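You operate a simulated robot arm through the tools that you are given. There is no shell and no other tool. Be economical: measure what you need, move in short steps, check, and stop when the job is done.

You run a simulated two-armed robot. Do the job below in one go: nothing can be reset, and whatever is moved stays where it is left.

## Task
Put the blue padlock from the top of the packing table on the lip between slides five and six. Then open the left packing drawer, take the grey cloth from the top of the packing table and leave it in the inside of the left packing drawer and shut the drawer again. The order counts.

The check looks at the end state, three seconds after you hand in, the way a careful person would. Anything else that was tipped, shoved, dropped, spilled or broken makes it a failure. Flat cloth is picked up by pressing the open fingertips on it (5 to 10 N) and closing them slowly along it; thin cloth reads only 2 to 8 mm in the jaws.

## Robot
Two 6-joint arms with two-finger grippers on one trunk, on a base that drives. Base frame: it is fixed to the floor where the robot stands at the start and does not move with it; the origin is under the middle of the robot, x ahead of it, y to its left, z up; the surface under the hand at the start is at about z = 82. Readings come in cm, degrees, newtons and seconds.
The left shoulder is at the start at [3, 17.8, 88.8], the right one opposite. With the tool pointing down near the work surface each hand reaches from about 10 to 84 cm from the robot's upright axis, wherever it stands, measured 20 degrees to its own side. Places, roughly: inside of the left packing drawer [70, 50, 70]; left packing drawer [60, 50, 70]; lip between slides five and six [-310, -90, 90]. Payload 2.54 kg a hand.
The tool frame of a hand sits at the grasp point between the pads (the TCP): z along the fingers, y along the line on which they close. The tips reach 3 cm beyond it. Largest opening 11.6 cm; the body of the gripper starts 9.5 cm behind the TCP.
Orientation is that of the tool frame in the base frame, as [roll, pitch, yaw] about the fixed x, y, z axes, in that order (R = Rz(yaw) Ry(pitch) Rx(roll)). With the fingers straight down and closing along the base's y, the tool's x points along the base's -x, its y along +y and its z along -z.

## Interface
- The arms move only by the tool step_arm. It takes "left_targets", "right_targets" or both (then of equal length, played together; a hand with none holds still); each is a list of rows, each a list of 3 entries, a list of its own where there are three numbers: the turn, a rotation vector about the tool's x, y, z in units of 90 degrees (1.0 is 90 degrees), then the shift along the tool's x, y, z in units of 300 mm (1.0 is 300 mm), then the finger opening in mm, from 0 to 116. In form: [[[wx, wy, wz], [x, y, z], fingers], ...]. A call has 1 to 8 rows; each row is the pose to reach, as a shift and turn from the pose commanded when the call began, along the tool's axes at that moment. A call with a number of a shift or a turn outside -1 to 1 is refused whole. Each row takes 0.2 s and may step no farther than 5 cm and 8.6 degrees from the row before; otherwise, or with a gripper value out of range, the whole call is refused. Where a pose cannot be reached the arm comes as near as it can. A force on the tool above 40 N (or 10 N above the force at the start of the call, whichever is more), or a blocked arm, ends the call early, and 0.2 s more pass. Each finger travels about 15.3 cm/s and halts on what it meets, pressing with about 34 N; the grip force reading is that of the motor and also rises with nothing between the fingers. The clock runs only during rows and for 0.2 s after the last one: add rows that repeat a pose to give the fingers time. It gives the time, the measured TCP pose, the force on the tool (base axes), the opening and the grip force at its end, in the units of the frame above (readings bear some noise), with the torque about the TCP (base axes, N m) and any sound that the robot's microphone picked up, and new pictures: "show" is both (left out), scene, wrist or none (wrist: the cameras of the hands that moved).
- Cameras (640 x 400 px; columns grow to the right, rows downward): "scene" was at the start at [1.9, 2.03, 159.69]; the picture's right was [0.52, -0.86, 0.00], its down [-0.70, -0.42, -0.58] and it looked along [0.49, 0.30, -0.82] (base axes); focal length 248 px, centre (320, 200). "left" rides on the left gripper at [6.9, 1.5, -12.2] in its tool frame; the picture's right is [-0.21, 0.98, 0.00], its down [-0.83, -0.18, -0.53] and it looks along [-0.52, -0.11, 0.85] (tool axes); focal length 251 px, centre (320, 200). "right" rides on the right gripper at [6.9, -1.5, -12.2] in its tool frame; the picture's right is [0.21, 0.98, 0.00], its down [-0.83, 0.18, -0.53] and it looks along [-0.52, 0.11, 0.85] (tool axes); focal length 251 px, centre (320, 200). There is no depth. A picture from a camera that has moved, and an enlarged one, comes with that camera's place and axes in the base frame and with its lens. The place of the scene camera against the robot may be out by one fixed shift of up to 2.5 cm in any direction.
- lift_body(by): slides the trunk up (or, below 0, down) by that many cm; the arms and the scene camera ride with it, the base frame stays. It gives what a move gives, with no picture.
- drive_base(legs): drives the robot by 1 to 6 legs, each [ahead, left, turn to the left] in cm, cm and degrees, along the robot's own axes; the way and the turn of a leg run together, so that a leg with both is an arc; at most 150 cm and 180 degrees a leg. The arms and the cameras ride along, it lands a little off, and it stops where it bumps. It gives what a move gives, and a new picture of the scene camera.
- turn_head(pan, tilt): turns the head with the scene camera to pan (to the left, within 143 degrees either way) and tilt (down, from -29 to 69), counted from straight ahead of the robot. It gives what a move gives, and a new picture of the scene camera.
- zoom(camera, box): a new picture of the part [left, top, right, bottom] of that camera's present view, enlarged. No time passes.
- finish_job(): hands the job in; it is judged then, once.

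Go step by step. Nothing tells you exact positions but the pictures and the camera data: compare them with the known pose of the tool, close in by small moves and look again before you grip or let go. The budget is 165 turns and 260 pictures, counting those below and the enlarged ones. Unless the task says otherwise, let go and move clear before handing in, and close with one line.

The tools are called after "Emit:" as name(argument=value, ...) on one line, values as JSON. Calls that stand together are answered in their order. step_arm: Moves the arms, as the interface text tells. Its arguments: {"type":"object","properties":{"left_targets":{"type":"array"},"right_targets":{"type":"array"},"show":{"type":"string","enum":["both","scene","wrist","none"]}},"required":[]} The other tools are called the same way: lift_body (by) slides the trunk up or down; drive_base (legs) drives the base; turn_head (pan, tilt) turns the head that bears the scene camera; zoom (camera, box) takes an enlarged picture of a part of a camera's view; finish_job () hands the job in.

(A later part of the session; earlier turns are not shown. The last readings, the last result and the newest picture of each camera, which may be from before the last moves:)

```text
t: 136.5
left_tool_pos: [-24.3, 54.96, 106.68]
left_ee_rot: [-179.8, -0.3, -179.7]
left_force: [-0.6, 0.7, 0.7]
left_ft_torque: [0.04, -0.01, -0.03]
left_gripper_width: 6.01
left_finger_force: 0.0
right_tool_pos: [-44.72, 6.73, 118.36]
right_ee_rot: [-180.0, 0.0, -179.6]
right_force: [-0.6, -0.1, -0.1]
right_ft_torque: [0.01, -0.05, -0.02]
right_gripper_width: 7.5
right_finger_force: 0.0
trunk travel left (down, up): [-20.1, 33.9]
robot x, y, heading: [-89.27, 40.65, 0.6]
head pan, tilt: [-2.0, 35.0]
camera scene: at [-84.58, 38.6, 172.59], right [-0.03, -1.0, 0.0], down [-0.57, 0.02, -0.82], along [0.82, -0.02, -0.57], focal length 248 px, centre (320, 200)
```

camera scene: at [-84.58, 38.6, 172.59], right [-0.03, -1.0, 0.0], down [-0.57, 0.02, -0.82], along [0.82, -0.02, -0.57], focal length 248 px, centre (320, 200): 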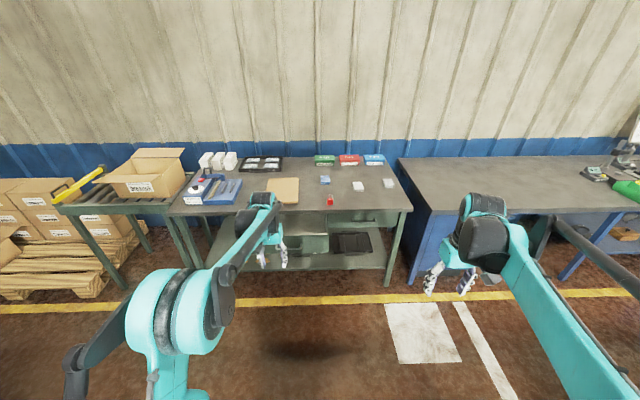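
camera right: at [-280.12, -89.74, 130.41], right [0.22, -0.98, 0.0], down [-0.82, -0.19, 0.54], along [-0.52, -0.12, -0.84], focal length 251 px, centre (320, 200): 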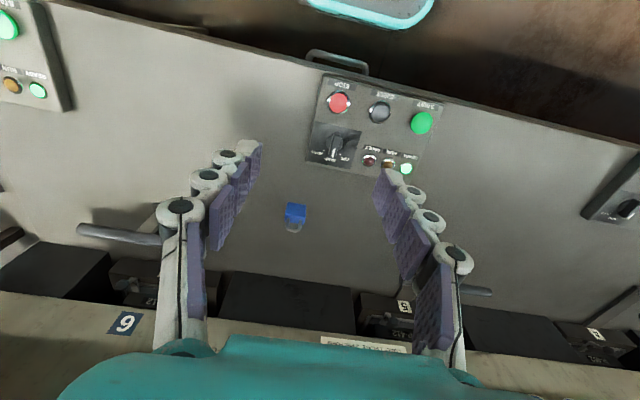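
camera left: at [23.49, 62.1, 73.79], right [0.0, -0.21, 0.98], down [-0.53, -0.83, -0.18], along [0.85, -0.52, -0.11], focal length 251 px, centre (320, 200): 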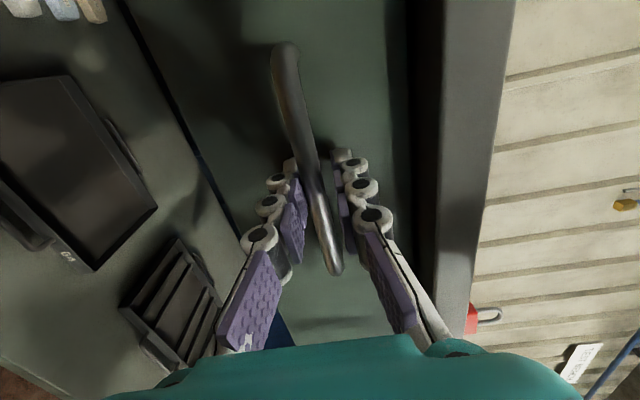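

Emit:
step_arm(left_targets=[[[0, 0, 0], [0.12, 0.09, -0.03], 60], [[0, 0, 0], [0.24, 0.18, -0.06], 60], [[0, 0, 0], [0.36, 0.27, -0.09], 60], [[0, 0, 0], [0.48, 0.36, -0.12], 60], [[0, 0, 0], [0.6, 0.45, -0.15], 60], [[0, 0, 0], [0.72, 0.54, -0.18], 60], [[0, 0, 0], [0.84, 0.63, -0.21], 60], [[0, 0, 0], [0.96, 0.72, -0.24], 60]], show="none")

Emit:
drive_base(legs=[[0, -36, -0.5], [70, 0, 0]])

```text
t: 138.3
left_tool_pos: [-53.42, 76.37, 113.88]
left_ee_rot: [-179.8, -0.2, -179.8]
left_force: [0.4, -0.5, 0.0]
left_ft_torque: [-0.01, -0.05, 0.02]
left_gripper_width: 6.01
left_finger_force: 0.1
right_tool_pos: [-44.83, 6.78, 118.43]
right_ee_rot: [-180.0, 0.0, -179.8]
right_force: [0.0, 1.2, -0.4]
right_ft_torque: [-0.02, -0.04, 0.0]
right_gripper_width: 7.48
right_finger_force: 0.0
trunk travel left (down, up): [-20.1, 33.9]
robot x, y, heading: [-89.13, 40.81, 0.5]
head pan, tilt: [-2.0, 35.0]
```

```text
t: 144.1
left_tool_pos: [17.73, 39.38, 113.76]
left_ee_rot: [-179.8, -0.1, 179.5]
left_force: [0.5, 0.2, -0.3]
left_ft_torque: [-0.02, 0.02, -0.04]
left_gripper_width: 6.0
left_finger_force: 0.1
right_tool_pos: [25.4, -30.37, 118.25]
right_ee_rot: [180.0, 0.0, 179.6]
right_force: [0.0, -0.2, 0.2]
right_ft_torque: [0.0, -0.01, -0.02]
right_gripper_width: 7.49
right_finger_force: 0.0
trunk travel left (down, up): [-20.1, 33.9]
robot x, y, heading: [-18.65, 3.88, -0.3]
head pan, tilt: [-2.0, 35.0]
camera scene: at [-13.96, 2.04, 172.59], right [-0.04, -1.0, 0.0], down [-0.57, 0.02, -0.82], along [0.82, -0.03, -0.57], focal length 248 px, centre (320, 200)
```

scene: 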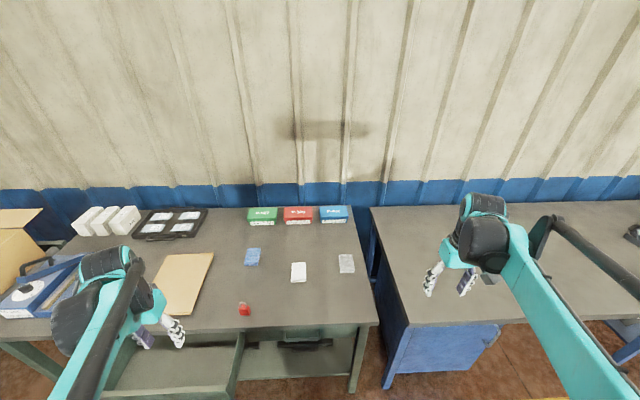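

Emit:
drive_base(legs=[[10, 0, 0.3]])

Emit:
lift_body(by=-10)

Emit:
step_arm(right_targets=[[[0, 0, 0], [-0.1, 0.08, 0], 80], [[0, 0, 0], [-0.2, 0.16, 0], 80], [[0, 0, 0], [-0.3, 0.24, 0], 80], [[0, 0, 0], [-0.4, 0.32, 0], 80], [[0, 0, 0], [-0.5, 0.4, 0], 80], [[0, 0, 0], [-0.6, 0.48, 0], 80], [[0, 0, 0], [-0.7, 0.54, 0.03], 80], [[0, 0, 0], [-0.8, 0.6, 0.08], 80]])

```text
t: 145.2
left_tool_pos: [27.76, 39.51, 113.73]
left_ee_rot: [-179.8, -0.2, 179.7]
left_force: [0.1, 0.2, 0.0]
left_ft_torque: [-0.01, 0.06, -0.01]
left_gripper_width: 5.99
left_finger_force: 0.0
right_tool_pos: [35.83, -30.13, 118.35]
right_ee_rot: [180.0, -0.1, 179.8]
right_force: [1.0, -0.1, -0.5]
right_ft_torque: [0.01, 0.02, 0.0]
right_gripper_width: 7.49
right_finger_force: 0.1
trunk travel left (down, up): [-20.1, 33.9]
robot x, y, heading: [-8.34, 4.43, -0.2]
head pan, tilt: [-2.0, 35.0]
camera scene: at [-3.84, 2.04, 172.58], right [-0.04, -1.0, 0.0], down [-0.57, 0.02, -0.82], along [0.82, -0.03, -0.57], focal length 248 px, centre (320, 200)
```

scene: 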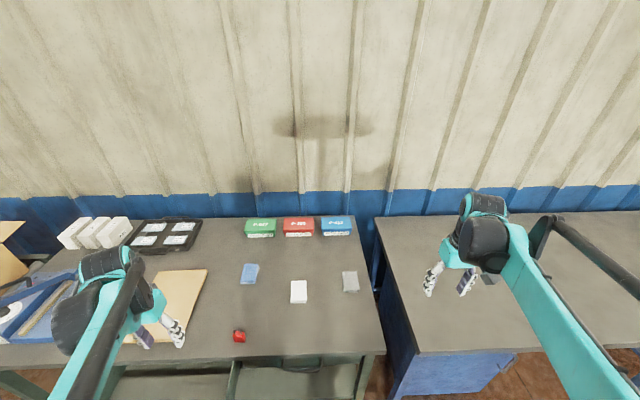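

```text
t: 146.6
left_tool_pos: [27.56, 39.56, 103.85]
left_ee_rot: [-179.8, -0.2, 179.7]
left_force: [-0.1, -0.3, -0.5]
left_ft_torque: [-0.02, 0.0, -0.02]
left_gripper_width: 6.0
left_finger_force: 0.1
right_tool_pos: [35.52, -30.12, 108.37]
right_ee_rot: [180.0, 0.0, 180.0]
right_force: [-0.1, -0.6, 0.6]
right_ft_torque: [0.0, -0.05, 0.01]
right_gripper_width: 7.46
right_finger_force: 0.0
trunk travel left (down, up): [-10.1, 43.9]
robot x, y, heading: [-8.61, 4.11, -0.0]
head pan, tilt: [-2.0, 35.0]
```

```text
t: 148.4
left_tool_pos: [27.66, 39.63, 103.74]
left_ee_rot: [-179.8, -0.2, 179.8]
left_force: [0.8, 0.6, -0.3]
left_ft_torque: [-0.04, 0.03, 0.03]
left_gripper_width: 5.99
left_finger_force: 0.1
right_tool_pos: [59.94, -12.12, 105.77]
right_ee_rot: [-179.9, 0.0, 179.7]
right_force: [0.4, 0.1, 0.3]
right_ft_torque: [0.02, 0.07, -0.01]
right_gripper_width: 8.01
right_finger_force: 0.1
trunk travel left (down, up): [-10.1, 43.9]
robot x, y, heading: [-8.65, 4.39, -0.2]
head pan, tilt: [-2.0, 35.0]
camera scene: at [-3.83, 2.08, 162.58], right [-0.04, -1.0, 0.0], down [-0.57, 0.02, -0.82], along [0.82, -0.03, -0.57], focal length 248 px, centre (320, 200)
camera right: at [52.91, -13.6, 117.91], right [-0.21, 0.98, 0.0], down [0.83, 0.18, 0.53], along [0.52, 0.11, -0.85], focal length 251 px, centre (320, 200)
```

scene: 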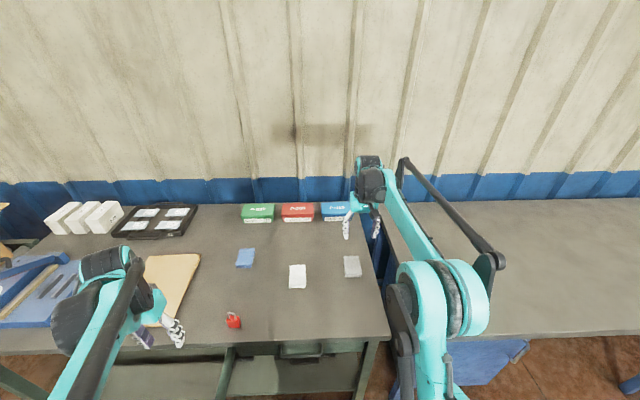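
right: 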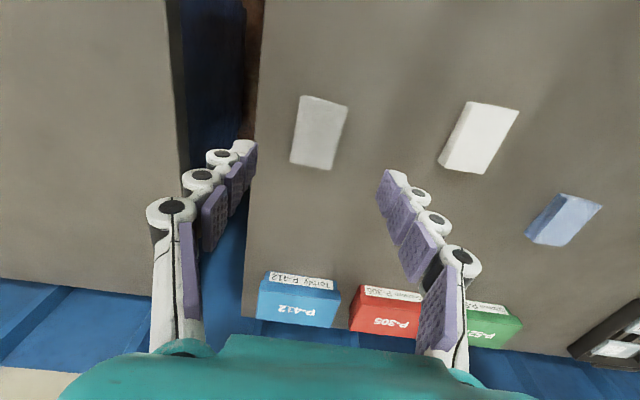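

Emit:
zoom(camera="right", box=[250, 70, 410, 190])

```text
3.33 times, centred on (330, 130) of right
camera zoom: at [52.91, -13.6, 117.91], right [-0.21, 0.98, 0.0], down [0.83, 0.18, 0.53], along [0.52, 0.11, -0.85], focal length 838 px, centre (287, 433)
```

zoom: 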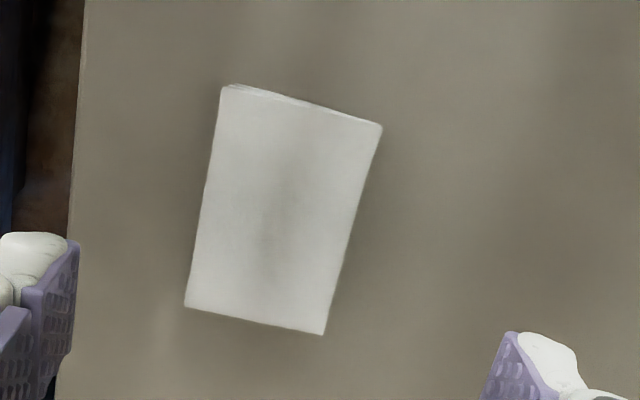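

It's a folded grey cloth, centred near [64, -11.7], about 9.6 by 6.6 cm. I'll go down over it with the fingers 5 cm open.

Emit:
step_arm(right_targets=[[[0, 0, 0], [-0.07, 0.013, 0.12], 50], [[0, 0, 0], [-0.137, 0.013, 0.24], 50], [[0, 0, 0], [-0.137, 0.013, 0.36], 50], [[0, 0, 0], [-0.137, 0.013, 0.48], 50], [[0, 0, 0], [-0.137, 0.013, 0.59], 50], [[0, 0, 0], [-0.137, 0.013, 0.59], 50]], show="wrist")

```text
t: 149.8
left_tool_pos: [27.57, 39.56, 103.76]
left_ee_rot: [-179.8, -0.2, 179.8]
left_force: [0.2, 0.6, -0.2]
left_ft_torque: [-0.01, 0.0, 0.03]
left_gripper_width: 6.0
left_finger_force: 0.1
right_tool_pos: [63.56, -11.93, 88.03]
right_ee_rot: [180.0, 0.0, 179.9]
right_force: [0.8, -0.6, 0.0]
right_ft_torque: [0.02, 0.0, -0.01]
right_gripper_width: 5.0
right_finger_force: 0.0
trunk travel left (down, up): [-10.1, 43.9]
robot x, y, heading: [-8.12, 4.08, -0.1]
head pan, tilt: [-2.0, 35.0]
camera right: at [56.56, -13.27, 100.12], right [-0.21, 0.98, 0.0], down [0.83, 0.18, 0.53], along [0.52, 0.11, -0.85], focal length 251 px, centre (320, 200)
```

right: 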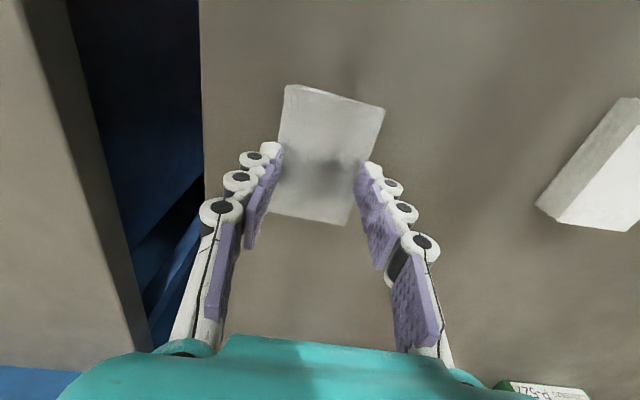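

Emit:
step_arm(right_targets=[[[0, 0, 0], [0, 0, 0.02], 38], [[0, 0, 0], [0, 0, 0.035], 38], [[0, 0, 0], [0, 0, 0.05], 38], [[0, 0, 0], [0, 0, 0.05], 38]], show="none")

```text
t: 150.6
left_tool_pos: [27.4, 39.62, 103.75]
left_ee_rot: [-179.8, -0.1, 179.8]
left_force: [0.2, 0.0, -0.3]
left_ft_torque: [0.01, 0.03, 0.0]
left_gripper_width: 5.98
left_finger_force: 0.2
right_tool_pos: [63.74, -11.87, 87.21]
right_ee_rot: [-180.0, 0.2, 179.9]
right_force: [-6.5, 3.0, 17.0]
right_ft_torque: [0.05, 0.19, 0.0]
right_gripper_width: 0.63
right_finger_force: 25.3
trunk travel left (down, up): [-10.1, 43.9]
robot x, y, heading: [-8.65, 4.07, 0.1]
head pan, tilt: [-2.0, 35.0]
stopped in row 3 (right hand): the force on the tool passed its limit at 51 N (the readings are from after the stop); the commanded pose is now the measured one
```

The jaws read 0.6 cm though I asked for 3.8, and the contact came early. I'll look.

Emit:
zoom(camera="right", box=[160, 60, 480, 260])

Emit:
zoom(camera="scene", box=[220, 180, 480, 340])

```text
2.00 times, centred on (320, 160) of right
camera zoom: at [56.66, -13.18, 99.18], right [-0.21, 0.98, 0.0], down [0.82, 0.18, 0.54], along [0.52, 0.11, -0.84], focal length 503 px, centre (320, 280)
```

zoom: 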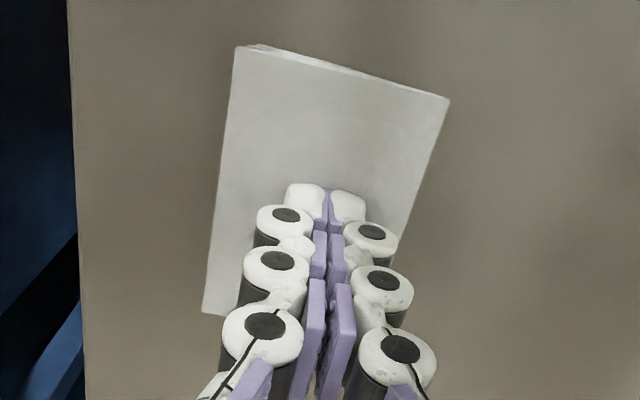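

```text
2.46 times, centred on (350, 260) of scene
camera zoom: at [-4.14, 2.1, 162.59], right [-0.04, -1.0, 0.0], down [-0.57, 0.02, -0.82], along [0.82, -0.03, -0.57], focal length 611 px, centre (246, 52)
```

zoom: 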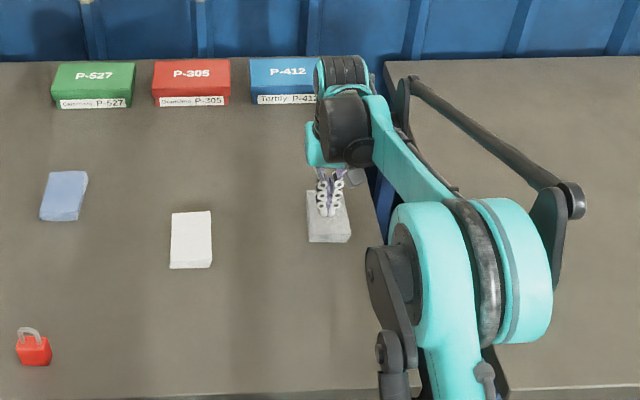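

The fingertips are closed on the cloth's top layer, with 6 mm between the jaws. I'll keep them closed and lift a little to see whether it holds.

Emit:
step_arm(right_targets=[[[0, 0, 0], [0, 0, 0], 0], [[0, 0, 0], [0, 0, 0], 0], [[0, 0, 0], [0, 0, -0.03], 0], [[0, 0, 0], [0, 0, -0.08], 0], [[0, 0, 0], [0, 0, -0.13], 0]])

```text
t: 151.8
left_tool_pos: [27.56, 39.51, 103.88]
left_ee_rot: [-180.0, -0.2, 179.8]
left_force: [0.3, 0.1, 0.9]
left_ft_torque: [0.01, -0.02, 0.02]
left_gripper_width: 6.0
left_finger_force: 0.0
right_tool_pos: [63.89, -11.86, 90.89]
right_ee_rot: [-179.9, 0.2, 179.9]
right_force: [-0.4, 0.7, 0.0]
right_ft_torque: [-0.01, -0.02, 0.0]
right_gripper_width: 0.0
right_finger_force: 28.7
trunk travel left (down, up): [-10.1, 43.9]
robot x, y, heading: [-8.58, 3.94, 0.1]
head pan, tilt: [-2.0, 35.0]
camera scene: at [-4.02, 2.04, 162.59], right [-0.04, -1.0, 0.0], down [-0.57, 0.02, -0.82], along [0.82, -0.03, -0.57], focal length 248 px, centre (320, 200)
camera right: at [56.73, -13.26, 102.98], right [-0.21, 0.98, 0.0], down [0.82, 0.18, 0.54], along [0.53, 0.11, -0.84], focal length 251 px, centre (320, 200)
```

scene: 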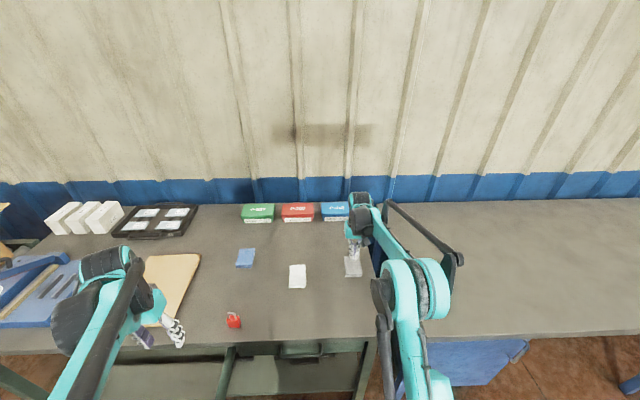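
right: 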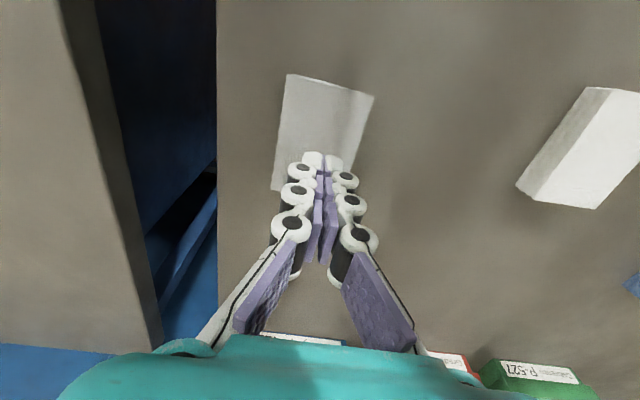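

It slipped. I'll do it properly: open, press lightly, close slowly.

Emit:
step_arm(right_targets=[[[0, 0, 0], [0, 0, 0], 45], [[0, 0, 0], [0, 0, 0], 45], [[0, 0, 0], [0, 0, 0.06], 45], [[0, 0, 0], [0, 0, 0.1], 45], [[0, 0, 0], [0, 0, 0.11], 45], [[0, 0, 0], [0, 0, 0.11], 45]], show="wrist")

```text
t: 153.2
left_tool_pos: [27.59, 39.52, 103.7]
left_ee_rot: [-179.8, -0.3, 179.8]
left_force: [-0.2, -0.8, -0.4]
left_ft_torque: [-0.03, 0.02, -0.01]
left_gripper_width: 5.98
left_finger_force: 0.0
right_tool_pos: [63.85, -11.86, 87.47]
right_ee_rot: [-179.9, 0.1, 179.9]
right_force: [-0.1, -0.4, 1.2]
right_ft_torque: [-0.01, -0.03, -0.02]
right_gripper_width: 4.48
right_finger_force: 0.0
trunk travel left (down, up): [-10.1, 43.9]
robot x, y, heading: [-8.36, 4.1, -0.1]
head pan, tilt: [-2.0, 35.0]
camera right: at [56.81, -13.24, 99.58], right [-0.21, 0.98, 0.0], down [0.82, 0.18, 0.54], along [0.53, 0.11, -0.84], focal length 251 px, centre (320, 200)
```

right: 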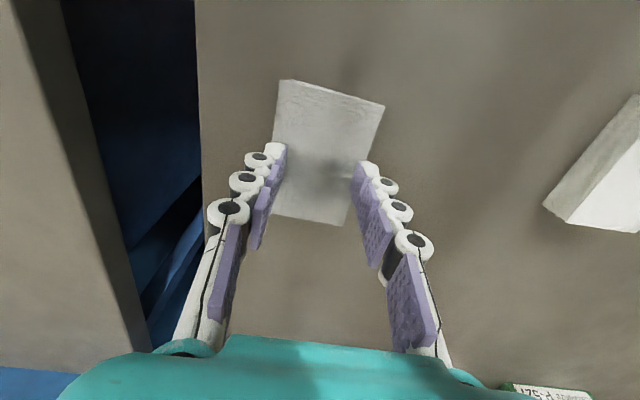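

Emit:
step_arm(right_targets=[[[0, 0, 0], [0, 0, 0.006], 45], [[0, 0, 0], [0, 0, 0.012], 45], [[0, 0, 0], [0, 0, 0.012], 45]], show="none")

```text
t: 154.0
left_tool_pos: [27.53, 39.53, 103.83]
left_ee_rot: [-179.9, -0.1, 179.7]
left_force: [0.4, -0.1, -0.3]
left_ft_torque: [0.03, 0.0, 0.05]
left_gripper_width: 6.01
left_finger_force: 0.1
right_tool_pos: [63.92, -11.88, 87.36]
right_ee_rot: [-179.9, 0.2, 179.9]
right_force: [2.6, 0.5, 12.1]
right_ft_torque: [0.05, -0.02, 0.0]
right_gripper_width: 4.62
right_finger_force: 1.0
trunk travel left (down, up): [-10.1, 43.9]
robot x, y, heading: [-8.7, 4.04, -0.3]
head pan, tilt: [-2.0, 35.0]
```

Emit:
step_arm(right_targets=[[[0, 0, 0], [0, 0, -0.003], 42], [[0, 0, 0], [0, 0, -0.003], 39], [[0, 0, 0], [0, 0, -0.003], 36], [[0, 0, 0], [0, 0, -0.003], 33], [[0, 0, 0], [0, 0, -0.003], 30], [[0, 0, 0], [0, 0, -0.003], 27], [[0, 0, 0], [0, 0, -0.003], 24], [[0, 0, 0], [0, 0, -0.003], 21]], show="wrist")

```text
t: 155.8
left_tool_pos: [27.45, 39.57, 103.78]
left_ee_rot: [-179.8, 0.0, 179.8]
left_force: [-0.6, 0.4, 0.5]
left_ft_torque: [-0.03, 0.0, -0.02]
left_gripper_width: 5.97
left_finger_force: 0.1
right_tool_pos: [63.94, -11.88, 87.25]
right_ee_rot: [-180.0, 0.2, 179.8]
right_force: [-1.2, -0.4, 6.8]
right_ft_torque: [0.05, 0.07, 0.01]
right_gripper_width: 2.04
right_finger_force: 0.0
trunk travel left (down, up): [-10.1, 43.9]
robot x, y, heading: [-8.53, 3.9, -0.1]
head pan, tilt: [-2.0, 35.0]
camera right: at [56.76, -13.27, 99.41], right [-0.21, 0.98, 0.0], down [0.82, 0.18, 0.54], along [0.53, 0.11, -0.84], focal length 251 px, centre (320, 200)
```

right: 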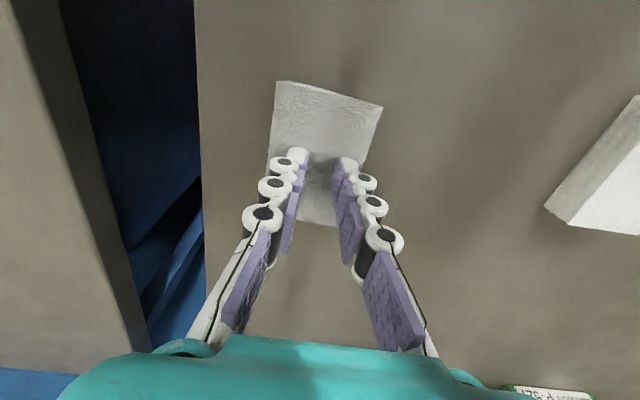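

Force is about 7 N and the surface is starting to ruck up. I'll go on closing slowly.

Emit:
step_arm(right_targets=[[[0, 0, 0], [0, 0, 0], 18], [[0, 0, 0], [0, 0, 0], 15], [[0, 0, 0], [0, 0, 0], 12], [[0, 0, 0], [0, 0, 0], 9], [[0, 0, 0], [0, 0, 0], 6], [[0, 0, 0], [0, 0, 0], 3], [[0, 0, 0], [0, 0, 0], 0], [[0, 0, 0], [0, 0, 0], 0]], show="wrist")

```text
t: 157.6
left_tool_pos: [27.56, 39.47, 103.77]
left_ee_rot: [-179.7, -0.2, 179.8]
left_force: [-0.4, 0.3, -0.1]
left_ft_torque: [-0.01, 0.01, 0.0]
left_gripper_width: 5.99
left_finger_force: 0.0
right_tool_pos: [63.92, -11.9, 87.32]
right_ee_rot: [-179.9, 0.2, 179.9]
right_force: [0.6, -0.2, -0.1]
right_ft_torque: [0.0, -0.02, -0.03]
right_gripper_width: 0.0
right_finger_force: 28.7
trunk travel left (down, up): [-10.1, 43.9]
robot x, y, heading: [-8.53, 4.34, 0.1]
head pan, tilt: [-2.0, 35.0]
camera right: at [56.82, -13.26, 99.37], right [-0.21, 0.98, 0.0], down [0.82, 0.18, 0.54], along [0.53, 0.11, -0.84], focal length 251 px, centre (320, 200)
```

right: 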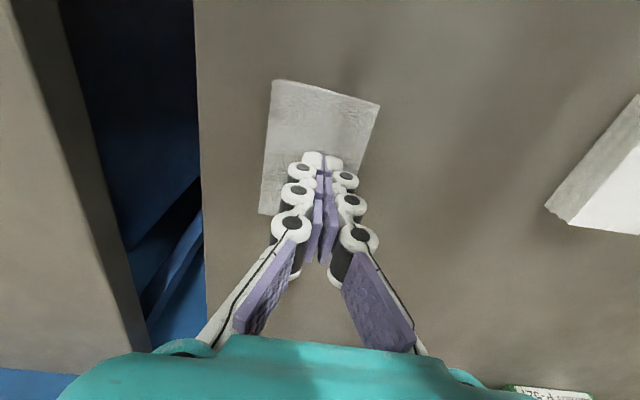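

The stack is about 2 cm thick, so skimming its top doesn't hold. I'll rise, open wide and grip the whole folded stack by its sides.

Emit:
step_arm(right_targets=[[[0, 0, 0], [0, 0, -0.08], 0], [[0, 0, 0], [0, 0, -0.12], 50], [[0, 0, 0], [0, 0, -0.12], 90], [[0, 0, 0], [0, 0, -0.12], 90], [[0, 0, 0], [0, 0, -0.05], 90], [[0, 0, 0], [0, 0, 0.02], 90], [[0, 0, 0], [0, 0, 0.055], 90], [[0, 0, 0], [0, 0, 0.055], 90]], show="wrist")

```text
t: 159.4
left_tool_pos: [27.59, 39.65, 103.74]
left_ee_rot: [-179.8, -0.3, 179.7]
left_force: [-1.7, 0.2, -0.3]
left_ft_torque: [0.01, -0.03, 0.02]
left_gripper_width: 5.98
left_finger_force: 0.0
right_tool_pos: [63.78, -12.05, 85.68]
right_ee_rot: [-179.8, 0.2, 179.8]
right_force: [0.6, 0.4, 0.3]
right_ft_torque: [0.01, 0.03, -0.01]
right_gripper_width: 9.0
right_finger_force: 0.1
trunk travel left (down, up): [-10.1, 43.9]
robot x, y, heading: [-8.38, 4.05, -0.3]
head pan, tilt: [-2.0, 35.0]
camera right: at [56.76, -13.37, 97.73], right [-0.21, 0.98, 0.0], down [0.82, 0.18, 0.54], along [0.53, 0.11, -0.84], focal length 251 px, centre (320, 200)
```

right: 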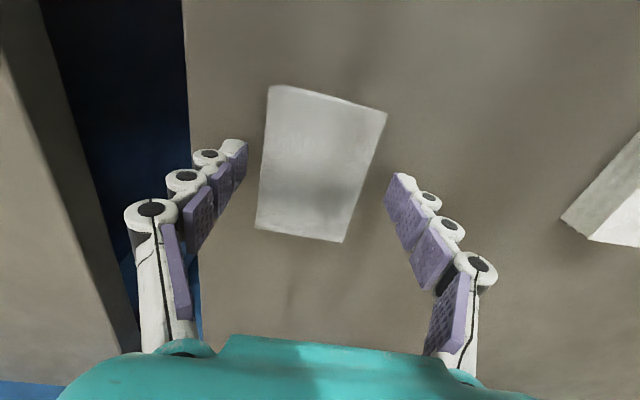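

Emit:
step_arm(right_targets=[[[0, 0, 0], [0, 0, 0.005], 80], [[0, 0, 0], [0, 0, 0.005], 70], [[0, 0, 0], [0, 0, 0.005], 64], [[0, 0, 0], [0, 0, 0.005], 58], [[0, 0, 0], [0, 0, 0.005], 52], [[0, 0, 0], [0, 0, 0.005], 46], [[0, 0, 0], [0, 0, 0.005], 40], [[0, 0, 0], [0, 0, 0.005], 40]], show="wrist")

```text
t: 161.2
left_tool_pos: [27.5, 39.68, 103.78]
left_ee_rot: [-179.8, -0.3, 179.9]
left_force: [-0.1, -0.3, -0.2]
left_ft_torque: [-0.01, -0.03, -0.01]
left_gripper_width: 6.01
left_finger_force: 0.1
right_tool_pos: [63.8, -11.91, 85.53]
right_ee_rot: [-179.9, 0.1, 179.9]
right_force: [0.7, 0.7, 2.6]
right_ft_torque: [0.03, 0.01, -0.06]
right_gripper_width: 6.04
right_finger_force: 34.6
trunk travel left (down, up): [-10.1, 43.9]
robot x, y, heading: [-8.59, 3.83, -0.2]
head pan, tilt: [-2.0, 35.0]
camera right: at [56.75, -13.33, 97.63], right [-0.21, 0.98, 0.0], down [0.82, 0.18, 0.54], along [0.53, 0.11, -0.84], focal length 251 px, centre (320, 200)
```

right: 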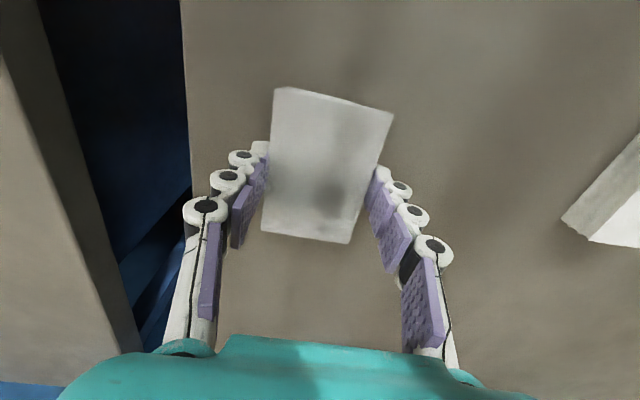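

Firmly held at 6.0 cm and 34 N. I'll lift.

Emit:
step_arm(right_targets=[[[0, 0, 0], [0, 0, -0.05], 40], [[0, 0, 0], [0, 0, -0.15], 40], [[0, 0, 0], [0, 0, -0.28], 40], [[0, 0, 0], [0, 0, -0.42], 40], [[0, 0, 0], [0, 0, -0.56], 40], [[0, 0, 0], [0, 0, -0.7], 40]])

```text
t: 162.6
left_tool_pos: [27.57, 39.62, 103.69]
left_ee_rot: [-179.9, -0.2, 179.7]
left_force: [0.4, 0.2, 0.1]
left_ft_torque: [-0.01, 0.0, 0.02]
left_gripper_width: 5.96
left_finger_force: 0.0
right_tool_pos: [63.67, -11.77, 106.45]
right_ee_rot: [-179.9, 0.2, 179.8]
right_force: [0.0, 1.1, 0.0]
right_ft_torque: [0.05, 0.03, 0.0]
right_gripper_width: 6.01
right_finger_force: 33.9
trunk travel left (down, up): [-10.1, 43.9]
robot x, y, heading: [-8.43, 4.01, 0.1]
head pan, tilt: [-2.0, 35.0]
camera scene: at [-4.02, 2.05, 162.59], right [-0.04, -1.0, 0.0], down [-0.57, 0.02, -0.82], along [0.82, -0.03, -0.57], focal length 248 px, centre (320, 200)
camera right: at [56.58, -13.25, 118.51], right [-0.21, 0.98, 0.0], down [0.82, 0.18, 0.54], along [0.53, 0.11, -0.84], focal length 251 px, centre (320, 200)
```

scene: 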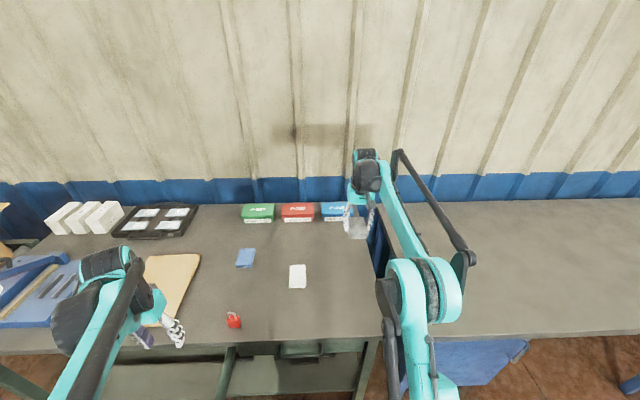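
right: 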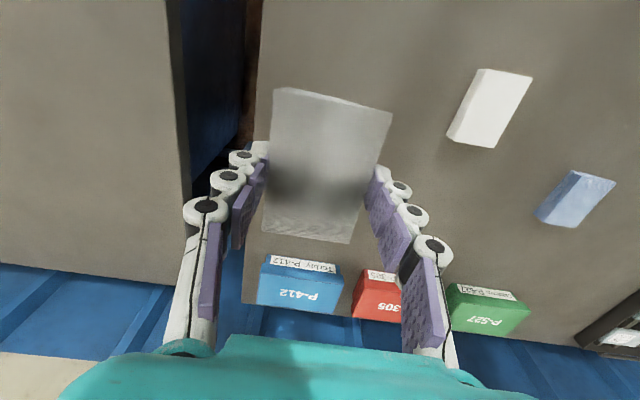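

The cloth is held clear of the table. I'll back off and slide left until the right hand lines up with the open drawer.

Emit:
drive_base(legs=[[-26, 0, 0], [0, 56, 0]])

Emit:
step_arm(right_targets=[[[0, 0, 0], [0.1, 0, 0], 40], [[0, 0, 0], [0.2, 0, 0], 40], [[0, 0, 0], [0.3, 0, 0], 40], [[0, 0, 0], [0.35, 0, 0.02], 40], [[0, 0, 0], [0.35, 0, 0.02], 40]])

```text
t: 167.2
left_tool_pos: [1.71, 95.26, 103.78]
left_ee_rot: [-179.7, -0.3, 179.6]
left_force: [-0.1, -0.4, 1.1]
left_ft_torque: [-0.04, 0.0, -0.01]
left_gripper_width: 6.0
left_finger_force: 0.0
right_tool_pos: [37.63, 43.7, 106.41]
right_ee_rot: [-180.0, 0.2, 179.6]
right_force: [-0.5, 0.3, -0.1]
right_ft_torque: [-0.04, 0.0, 0.04]
right_gripper_width: 5.96
right_finger_force: 33.6
trunk travel left (down, up): [-10.1, 43.9]
robot x, y, heading: [-34.57, 59.61, -0.2]
head pan, tilt: [-2.0, 35.0]
camera scene: at [-29.92, 57.81, 162.59], right [-0.04, -1.0, 0.0], down [-0.57, 0.02, -0.82], along [0.82, -0.03, -0.57], focal length 248 px, centre (320, 200)
```

scene: 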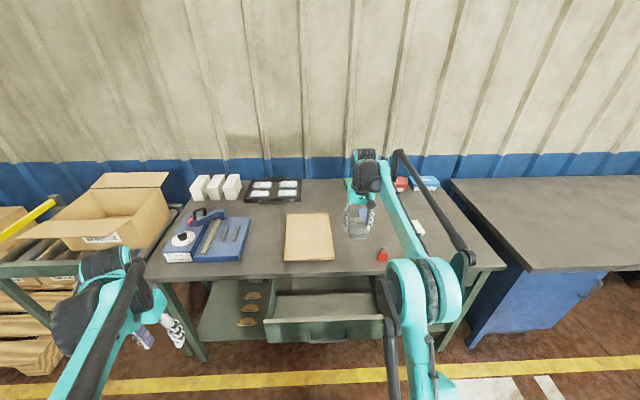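

```text
t: 168.4
left_tool_pos: [1.76, 95.23, 103.78]
left_ee_rot: [-179.8, -0.1, 179.6]
left_force: [0.6, 0.2, -0.1]
left_ft_torque: [0.05, -0.03, 0.0]
left_gripper_width: 5.99
left_finger_force: 0.1
right_tool_pos: [27.16, 43.48, 106.03]
right_ee_rot: [-179.8, 0.1, 179.6]
right_force: [1.1, -0.4, 0.8]
right_ft_torque: [-0.01, -0.02, -0.02]
right_gripper_width: 5.97
right_finger_force: 33.8
trunk travel left (down, up): [-10.1, 43.9]
robot x, y, heading: [-34.77, 59.82, -0.4]
head pan, tilt: [-2.0, 35.0]
camera scene: at [-29.94, 57.73, 162.59], right [-0.04, -1.0, 0.0], down [-0.57, 0.02, -0.82], along [0.82, -0.03, -0.57], focal length 248 px, centre (320, 200)
camera right: at [19.99, 42.13, 117.91], right [-0.21, 0.98, 0.0], down [0.82, 0.18, 0.54], along [0.53, 0.11, -0.84], focal length 251 px, centre (320, 200)
```

scene: 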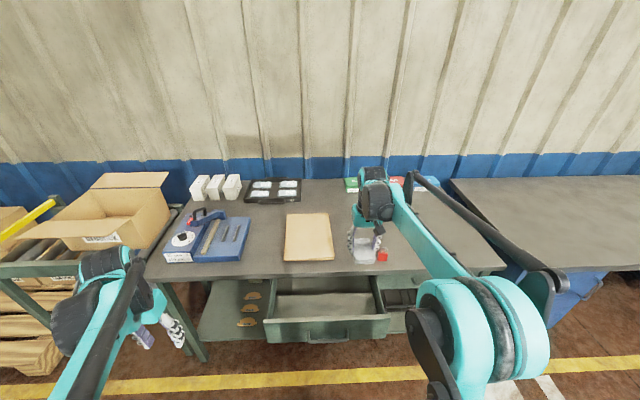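
right: 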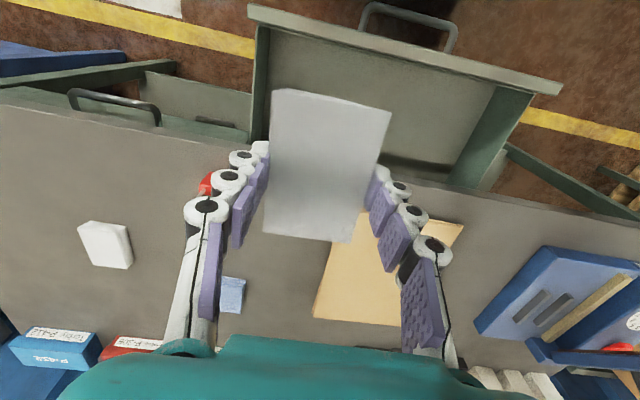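

The drawer interior spans y 35 to 70 and x from 20 to the table edge. I'll centre the cloth over it and go down most of the way.

Emit:
step_arm(right_targets=[[[0, 0, 0], [0, 0.15, 0], 40], [[0, 0, 0], [0, 0.3, 0.05], 40], [[0, 0, 0], [0, 0.317, 0.18], 40], [[0, 0, 0], [0, 0.317, 0.33], 40], [[0, 0, 0], [0, 0.317, 0.48], 40], [[0, 0, 0], [0, 0.317, 0.63], 40], [[0, 0, 0], [0, 0.317, 0.72], 40], [[0, 0, 0], [0, 0.317, 0.72], 40]])

```text
t: 170.2
left_tool_pos: [1.81, 95.09, 103.85]
left_ee_rot: [-179.8, -0.2, 179.7]
left_force: [0.0, 1.0, -0.5]
left_ft_torque: [0.0, -0.01, -0.01]
left_gripper_width: 5.99
left_finger_force: 0.1
right_tool_pos: [27.36, 52.99, 83.97]
right_ee_rot: [-179.9, 0.2, 179.6]
right_force: [-0.4, -0.6, -0.7]
right_ft_torque: [-0.01, -0.02, -0.02]
right_gripper_width: 5.94
right_finger_force: 33.3
trunk travel left (down, up): [-10.1, 43.9]
robot x, y, heading: [-35.12, 59.58, -0.3]
head pan, tilt: [-2.0, 35.0]
camera scene: at [-29.95, 57.73, 162.59], right [-0.04, -1.0, 0.0], down [-0.57, 0.02, -0.82], along [0.82, -0.03, -0.57], focal length 248 px, centre (320, 200)
camera right: at [20.31, 51.71, 96.0], right [-0.21, 0.98, 0.0], down [0.82, 0.18, 0.54], along [0.53, 0.11, -0.84], focal length 251 px, centre (320, 200)
```

scene: 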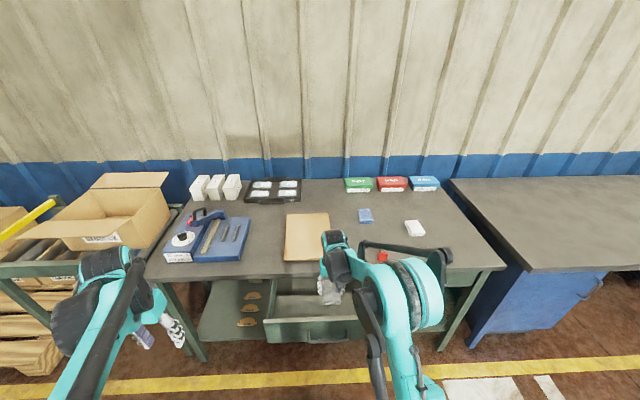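
right: 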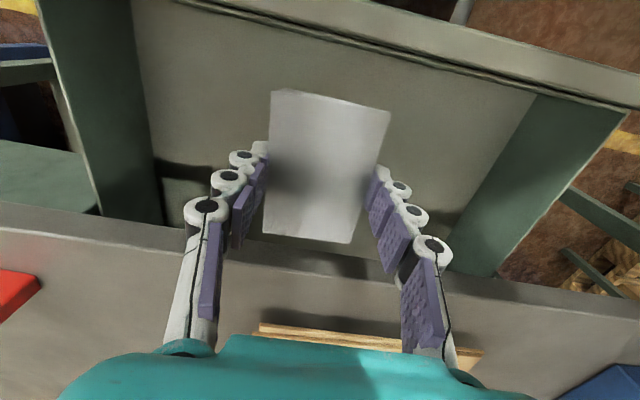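

Emit:
step_arm(right_targets=[[[0, 0, 0], [0.023, 0, 0.05], 40], [[0, 0, 0], [0.023, 0, 0.12], 40], [[0, 0, 0], [0.023, 0, 0.19], 40], [[0, 0, 0], [0.023, 0, 0.26], 40], [[0, 0, 0], [0.023, 0, 0.3], 40], [[0, 0, 0], [0.023, 0, 0.3], 40]], show="wrist")

```text
t: 171.6
left_tool_pos: [1.73, 95.14, 103.74]
left_ee_rot: [-179.7, -0.2, 179.6]
left_force: [0.8, 0.7, -0.6]
left_ft_torque: [-0.01, 0.0, -0.04]
left_gripper_width: 6.0
left_finger_force: 0.1
right_tool_pos: [26.61, 53.09, 75.13]
right_ee_rot: [180.0, 0.1, 179.6]
right_force: [0.2, 0.0, -0.8]
right_ft_torque: [0.0, -0.03, 0.03]
right_gripper_width: 5.97
right_finger_force: 34.6
trunk travel left (down, up): [-10.1, 43.9]
robot x, y, heading: [-34.83, 59.54, -0.5]
head pan, tilt: [-2.0, 35.0]
camera right: at [19.6, 51.76, 87.2], right [-0.21, 0.98, 0.0], down [0.82, 0.18, 0.54], along [0.53, 0.11, -0.84], focal length 251 px, centre (320, 200)
```

right: 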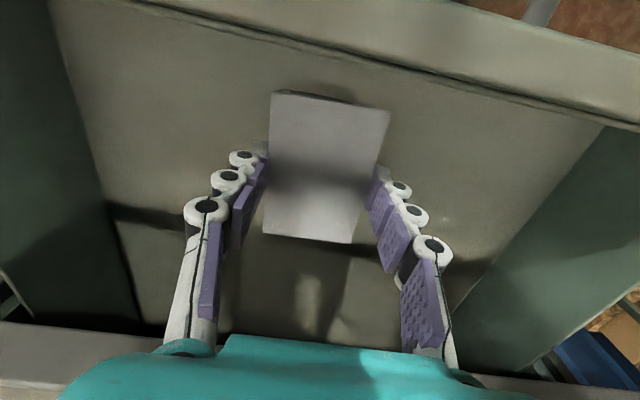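

Clear of the sides. I'll creep down to the drawer floor.

Emit:
step_arm(right_targets=[[[0, 0, 0], [0, 0, 0.03], 40], [[0, 0, 0], [0, 0, 0.06], 40], [[0, 0, 0], [0, 0, 0.09], 40], [[0, 0, 0], [0, 0, 0.11], 40], [[0, 0, 0], [0, 0, 0.11], 40]], show="wrist")

```text
t: 172.8
left_tool_pos: [1.67, 95.2, 103.81]
left_ee_rot: [-179.8, -0.2, 179.6]
left_force: [0.5, -0.5, -0.4]
left_ft_torque: [0.02, 0.0, 0.0]
left_gripper_width: 6.01
left_finger_force: 0.1
right_tool_pos: [26.77, 53.12, 71.79]
right_ee_rot: [-179.9, 0.2, 179.7]
right_force: [0.4, 0.5, -0.1]
right_ft_torque: [-0.04, 0.02, -0.03]
right_gripper_width: 5.99
right_finger_force: 34.5
trunk travel left (down, up): [-10.1, 43.9]
robot x, y, heading: [-34.42, 59.74, -0.1]
head pan, tilt: [-2.0, 35.0]
camera right: at [19.62, 51.68, 83.85], right [-0.21, 0.98, 0.0], down [0.82, 0.18, 0.54], along [0.53, 0.11, -0.84], focal length 251 px, centre (320, 200)
```

right: 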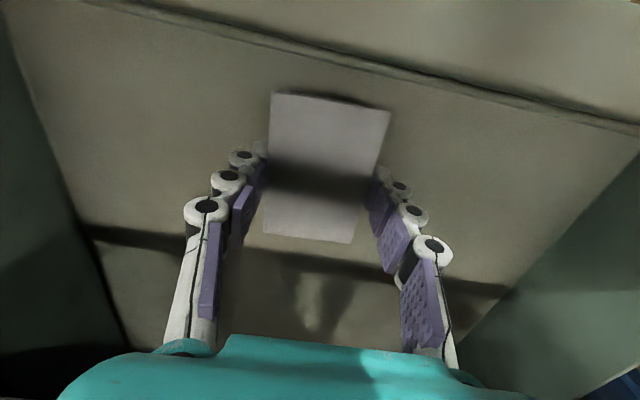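

Emit:
step_arm(right_targets=[[[0, 0, 0], [0, 0, 0.017], 40], [[0, 0, 0], [0, 0, 0.033], 40], [[0, 0, 0], [0, 0, 0.05], 40], [[0, 0, 0], [0, 0, 0.05], 40]], show="none")

```text
t: 173.8
left_tool_pos: [1.76, 95.09, 103.81]
left_ee_rot: [-179.9, -0.2, 179.5]
left_force: [0.6, -0.3, -0.6]
left_ft_torque: [0.0, -0.01, -0.01]
left_gripper_width: 6.0
left_finger_force: 0.0
right_tool_pos: [26.68, 53.13, 70.38]
right_ee_rot: [-179.9, 0.2, 179.7]
right_force: [-0.7, -0.2, -1.1]
right_ft_torque: [0.0, -0.02, 0.02]
right_gripper_width: 5.93
right_finger_force: 34.3
trunk travel left (down, up): [-10.1, 43.9]
robot x, y, heading: [-34.23, 59.69, -0.4]
head pan, tilt: [-2.0, 35.0]
```

Emit:
step_arm(right_targets=[[[0, 0, 0], [0, 0, 0.017], 40], [[0, 0, 0], [0, 0, 0.033], 40], [[0, 0, 0], [0, 0, 0.05], 40], [[0, 0, 0], [0, 0, 0.05], 40]], show="wrist")

```text
t: 174.8
left_tool_pos: [1.42, 95.09, 103.86]
left_ee_rot: [-179.7, 0.0, 179.7]
left_force: [-0.2, -0.6, -1.7]
left_ft_torque: [0.03, 0.02, 0.0]
left_gripper_width: 6.0
left_finger_force: 0.1
right_tool_pos: [26.44, 53.04, 68.92]
right_ee_rot: [-179.9, 0.3, 179.7]
right_force: [-0.2, -1.5, 35.6]
right_ft_torque: [-0.04, 0.04, -0.03]
right_gripper_width: 5.95
right_finger_force: 34.0
trunk travel left (down, up): [-10.1, 43.9]
robot x, y, heading: [-34.37, 59.79, -0.4]
head pan, tilt: [-2.0, 35.0]
camera right: at [19.41, 51.78, 81.01], right [-0.21, 0.98, 0.0], down [0.82, 0.18, 0.54], along [0.53, 0.11, -0.84], focal length 251 px, centre (320, 200)
```

right: 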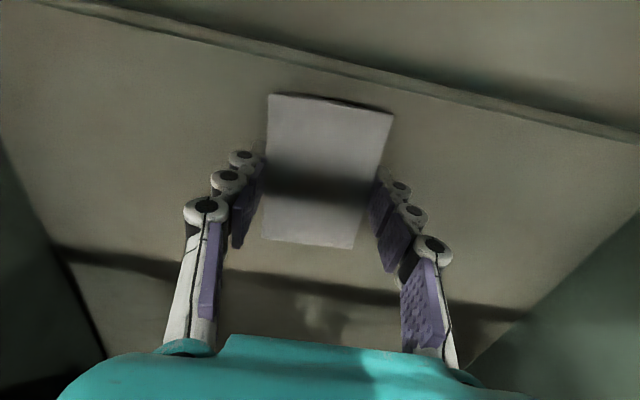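

On the floor. I'll ease up a few millimetres and open.

Emit:
step_arm(right_targets=[[[0, 0, 0], [0, 0, -0.01], 40], [[0, 0, 0], [0, 0, -0.012], 58], [[0, 0, 0], [0, 0, -0.012], 70], [[0, 0, 0], [0, 0, -0.012], 90], [[0, 0, 0], [0, 0, -0.012], 90], [[0, 0, 0], [0, 0, -0.1], 90], [[0, 0, 0], [0, 0, -0.22], 90]], show="wrist")

```text
t: 176.4
left_tool_pos: [1.71, 95.18, 103.84]
left_ee_rot: [-179.8, -0.1, 179.6]
left_force: [0.2, 0.1, 1.1]
left_ft_torque: [-0.01, 0.02, -0.03]
left_gripper_width: 6.01
left_finger_force: 0.0
right_tool_pos: [26.68, 53.15, 75.59]
right_ee_rot: [-179.9, 0.3, 179.6]
right_force: [0.0, 0.3, -0.4]
right_ft_torque: [0.0, 0.0, 0.0]
right_gripper_width: 9.01
right_finger_force: 0.0
trunk travel left (down, up): [-10.1, 43.9]
robot x, y, heading: [-34.32, 59.67, -0.2]
head pan, tilt: [-2.0, 35.0]
camera right: at [19.61, 51.78, 87.6], right [-0.21, 0.98, 0.0], down [0.82, 0.18, 0.54], along [0.53, 0.11, -0.84], focal length 251 px, centre (320, 200)
```

right: 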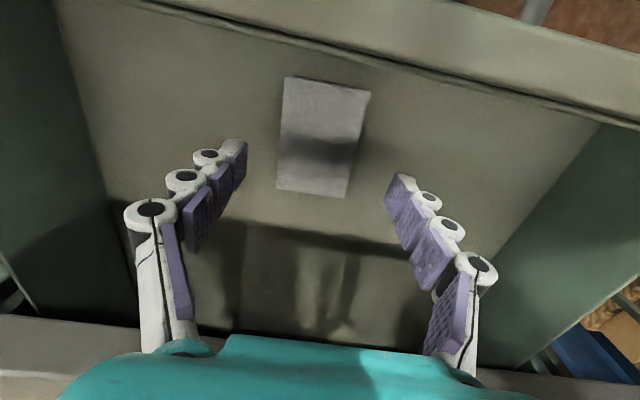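

The cloth lies in the drawer. I'll raise the right hand clear and back away, keeping to the left hand's line with the handle.

Emit:
step_arm(right_targets=[[[0, 0, 0], [0, 0, -0.16], 90], [[0, 0, 0], [0, 0, -0.32], 90], [[0, 0, 0], [0, 0, -0.48], 90], [[0, 0, 0], [0, 0, -0.64], 90], [[0, 0, 0], [0, 0, -0.8], 90], [[0, 0, 0], [0, 0, -0.96], 60]], show="wrist")

Emit:
drive_base(legs=[[-55, 0, 0], [0, -19, 0.5]])

```text
t: 177.8
left_tool_pos: [1.77, 95.15, 103.79]
left_ee_rot: [-179.7, -0.1, 179.5]
left_force: [0.4, 0.0, 0.5]
left_ft_torque: [-0.03, -0.01, -0.01]
left_gripper_width: 5.99
left_finger_force: 0.1
right_tool_pos: [26.48, 53.27, 104.35]
right_ee_rot: [-180.0, 0.3, 179.6]
right_force: [-0.8, 0.3, 0.3]
right_ft_torque: [-0.02, -0.03, -0.02]
right_gripper_width: 6.01
right_finger_force: 0.0
trunk travel left (down, up): [-10.1, 43.9]
robot x, y, heading: [-34.69, 59.69, -0.5]
head pan, tilt: [-2.0, 35.0]
camera right: at [19.4, 51.78, 116.42], right [-0.21, 0.98, 0.0], down [0.82, 0.18, 0.54], along [0.53, 0.11, -0.84], focal length 251 px, centre (320, 200)
```

right: 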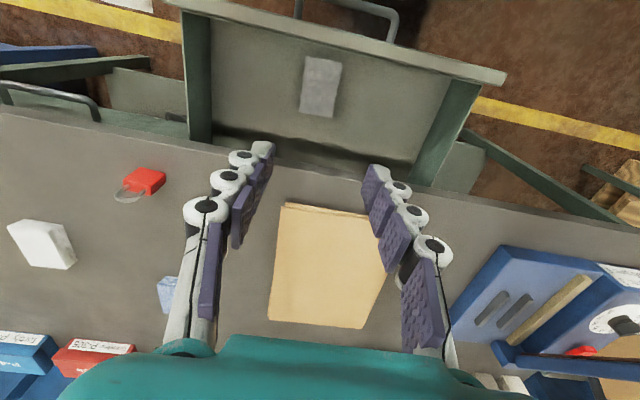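

```text
t: 182.2
left_tool_pos: [-53.97, 76.88, 103.79]
left_ee_rot: [-179.9, -0.2, -179.7]
left_force: [0.7, -0.8, 0.3]
left_ft_torque: [0.05, 0.01, 0.0]
left_gripper_width: 6.01
left_finger_force: 0.1
right_tool_pos: [-28.75, 35.17, 104.35]
right_ee_rot: [-180.0, 0.2, -179.7]
right_force: [-0.4, -0.3, 0.6]
right_ft_torque: [0.06, 0.0, 0.04]
right_gripper_width: 5.97
right_finger_force: 0.0
trunk travel left (down, up): [-10.1, 43.9]
robot x, y, heading: [-90.16, 41.26, 0.2]
head pan, tilt: [-2.0, 35.0]
camera scene: at [-85.29, 39.08, 162.59], right [-0.03, -1.0, 0.0], down [-0.57, 0.02, -0.82], along [0.82, -0.02, -0.57], focal length 248 px, centre (320, 200)
```

scene: 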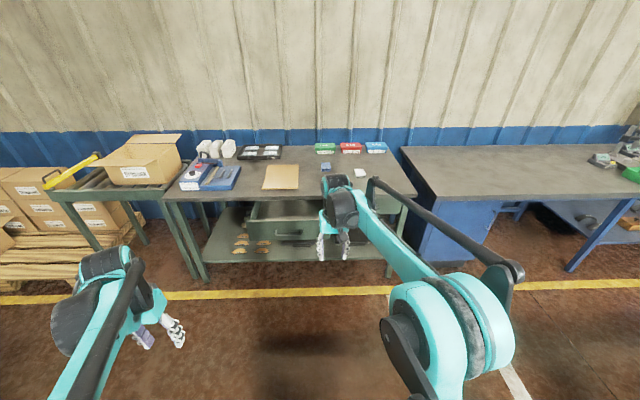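

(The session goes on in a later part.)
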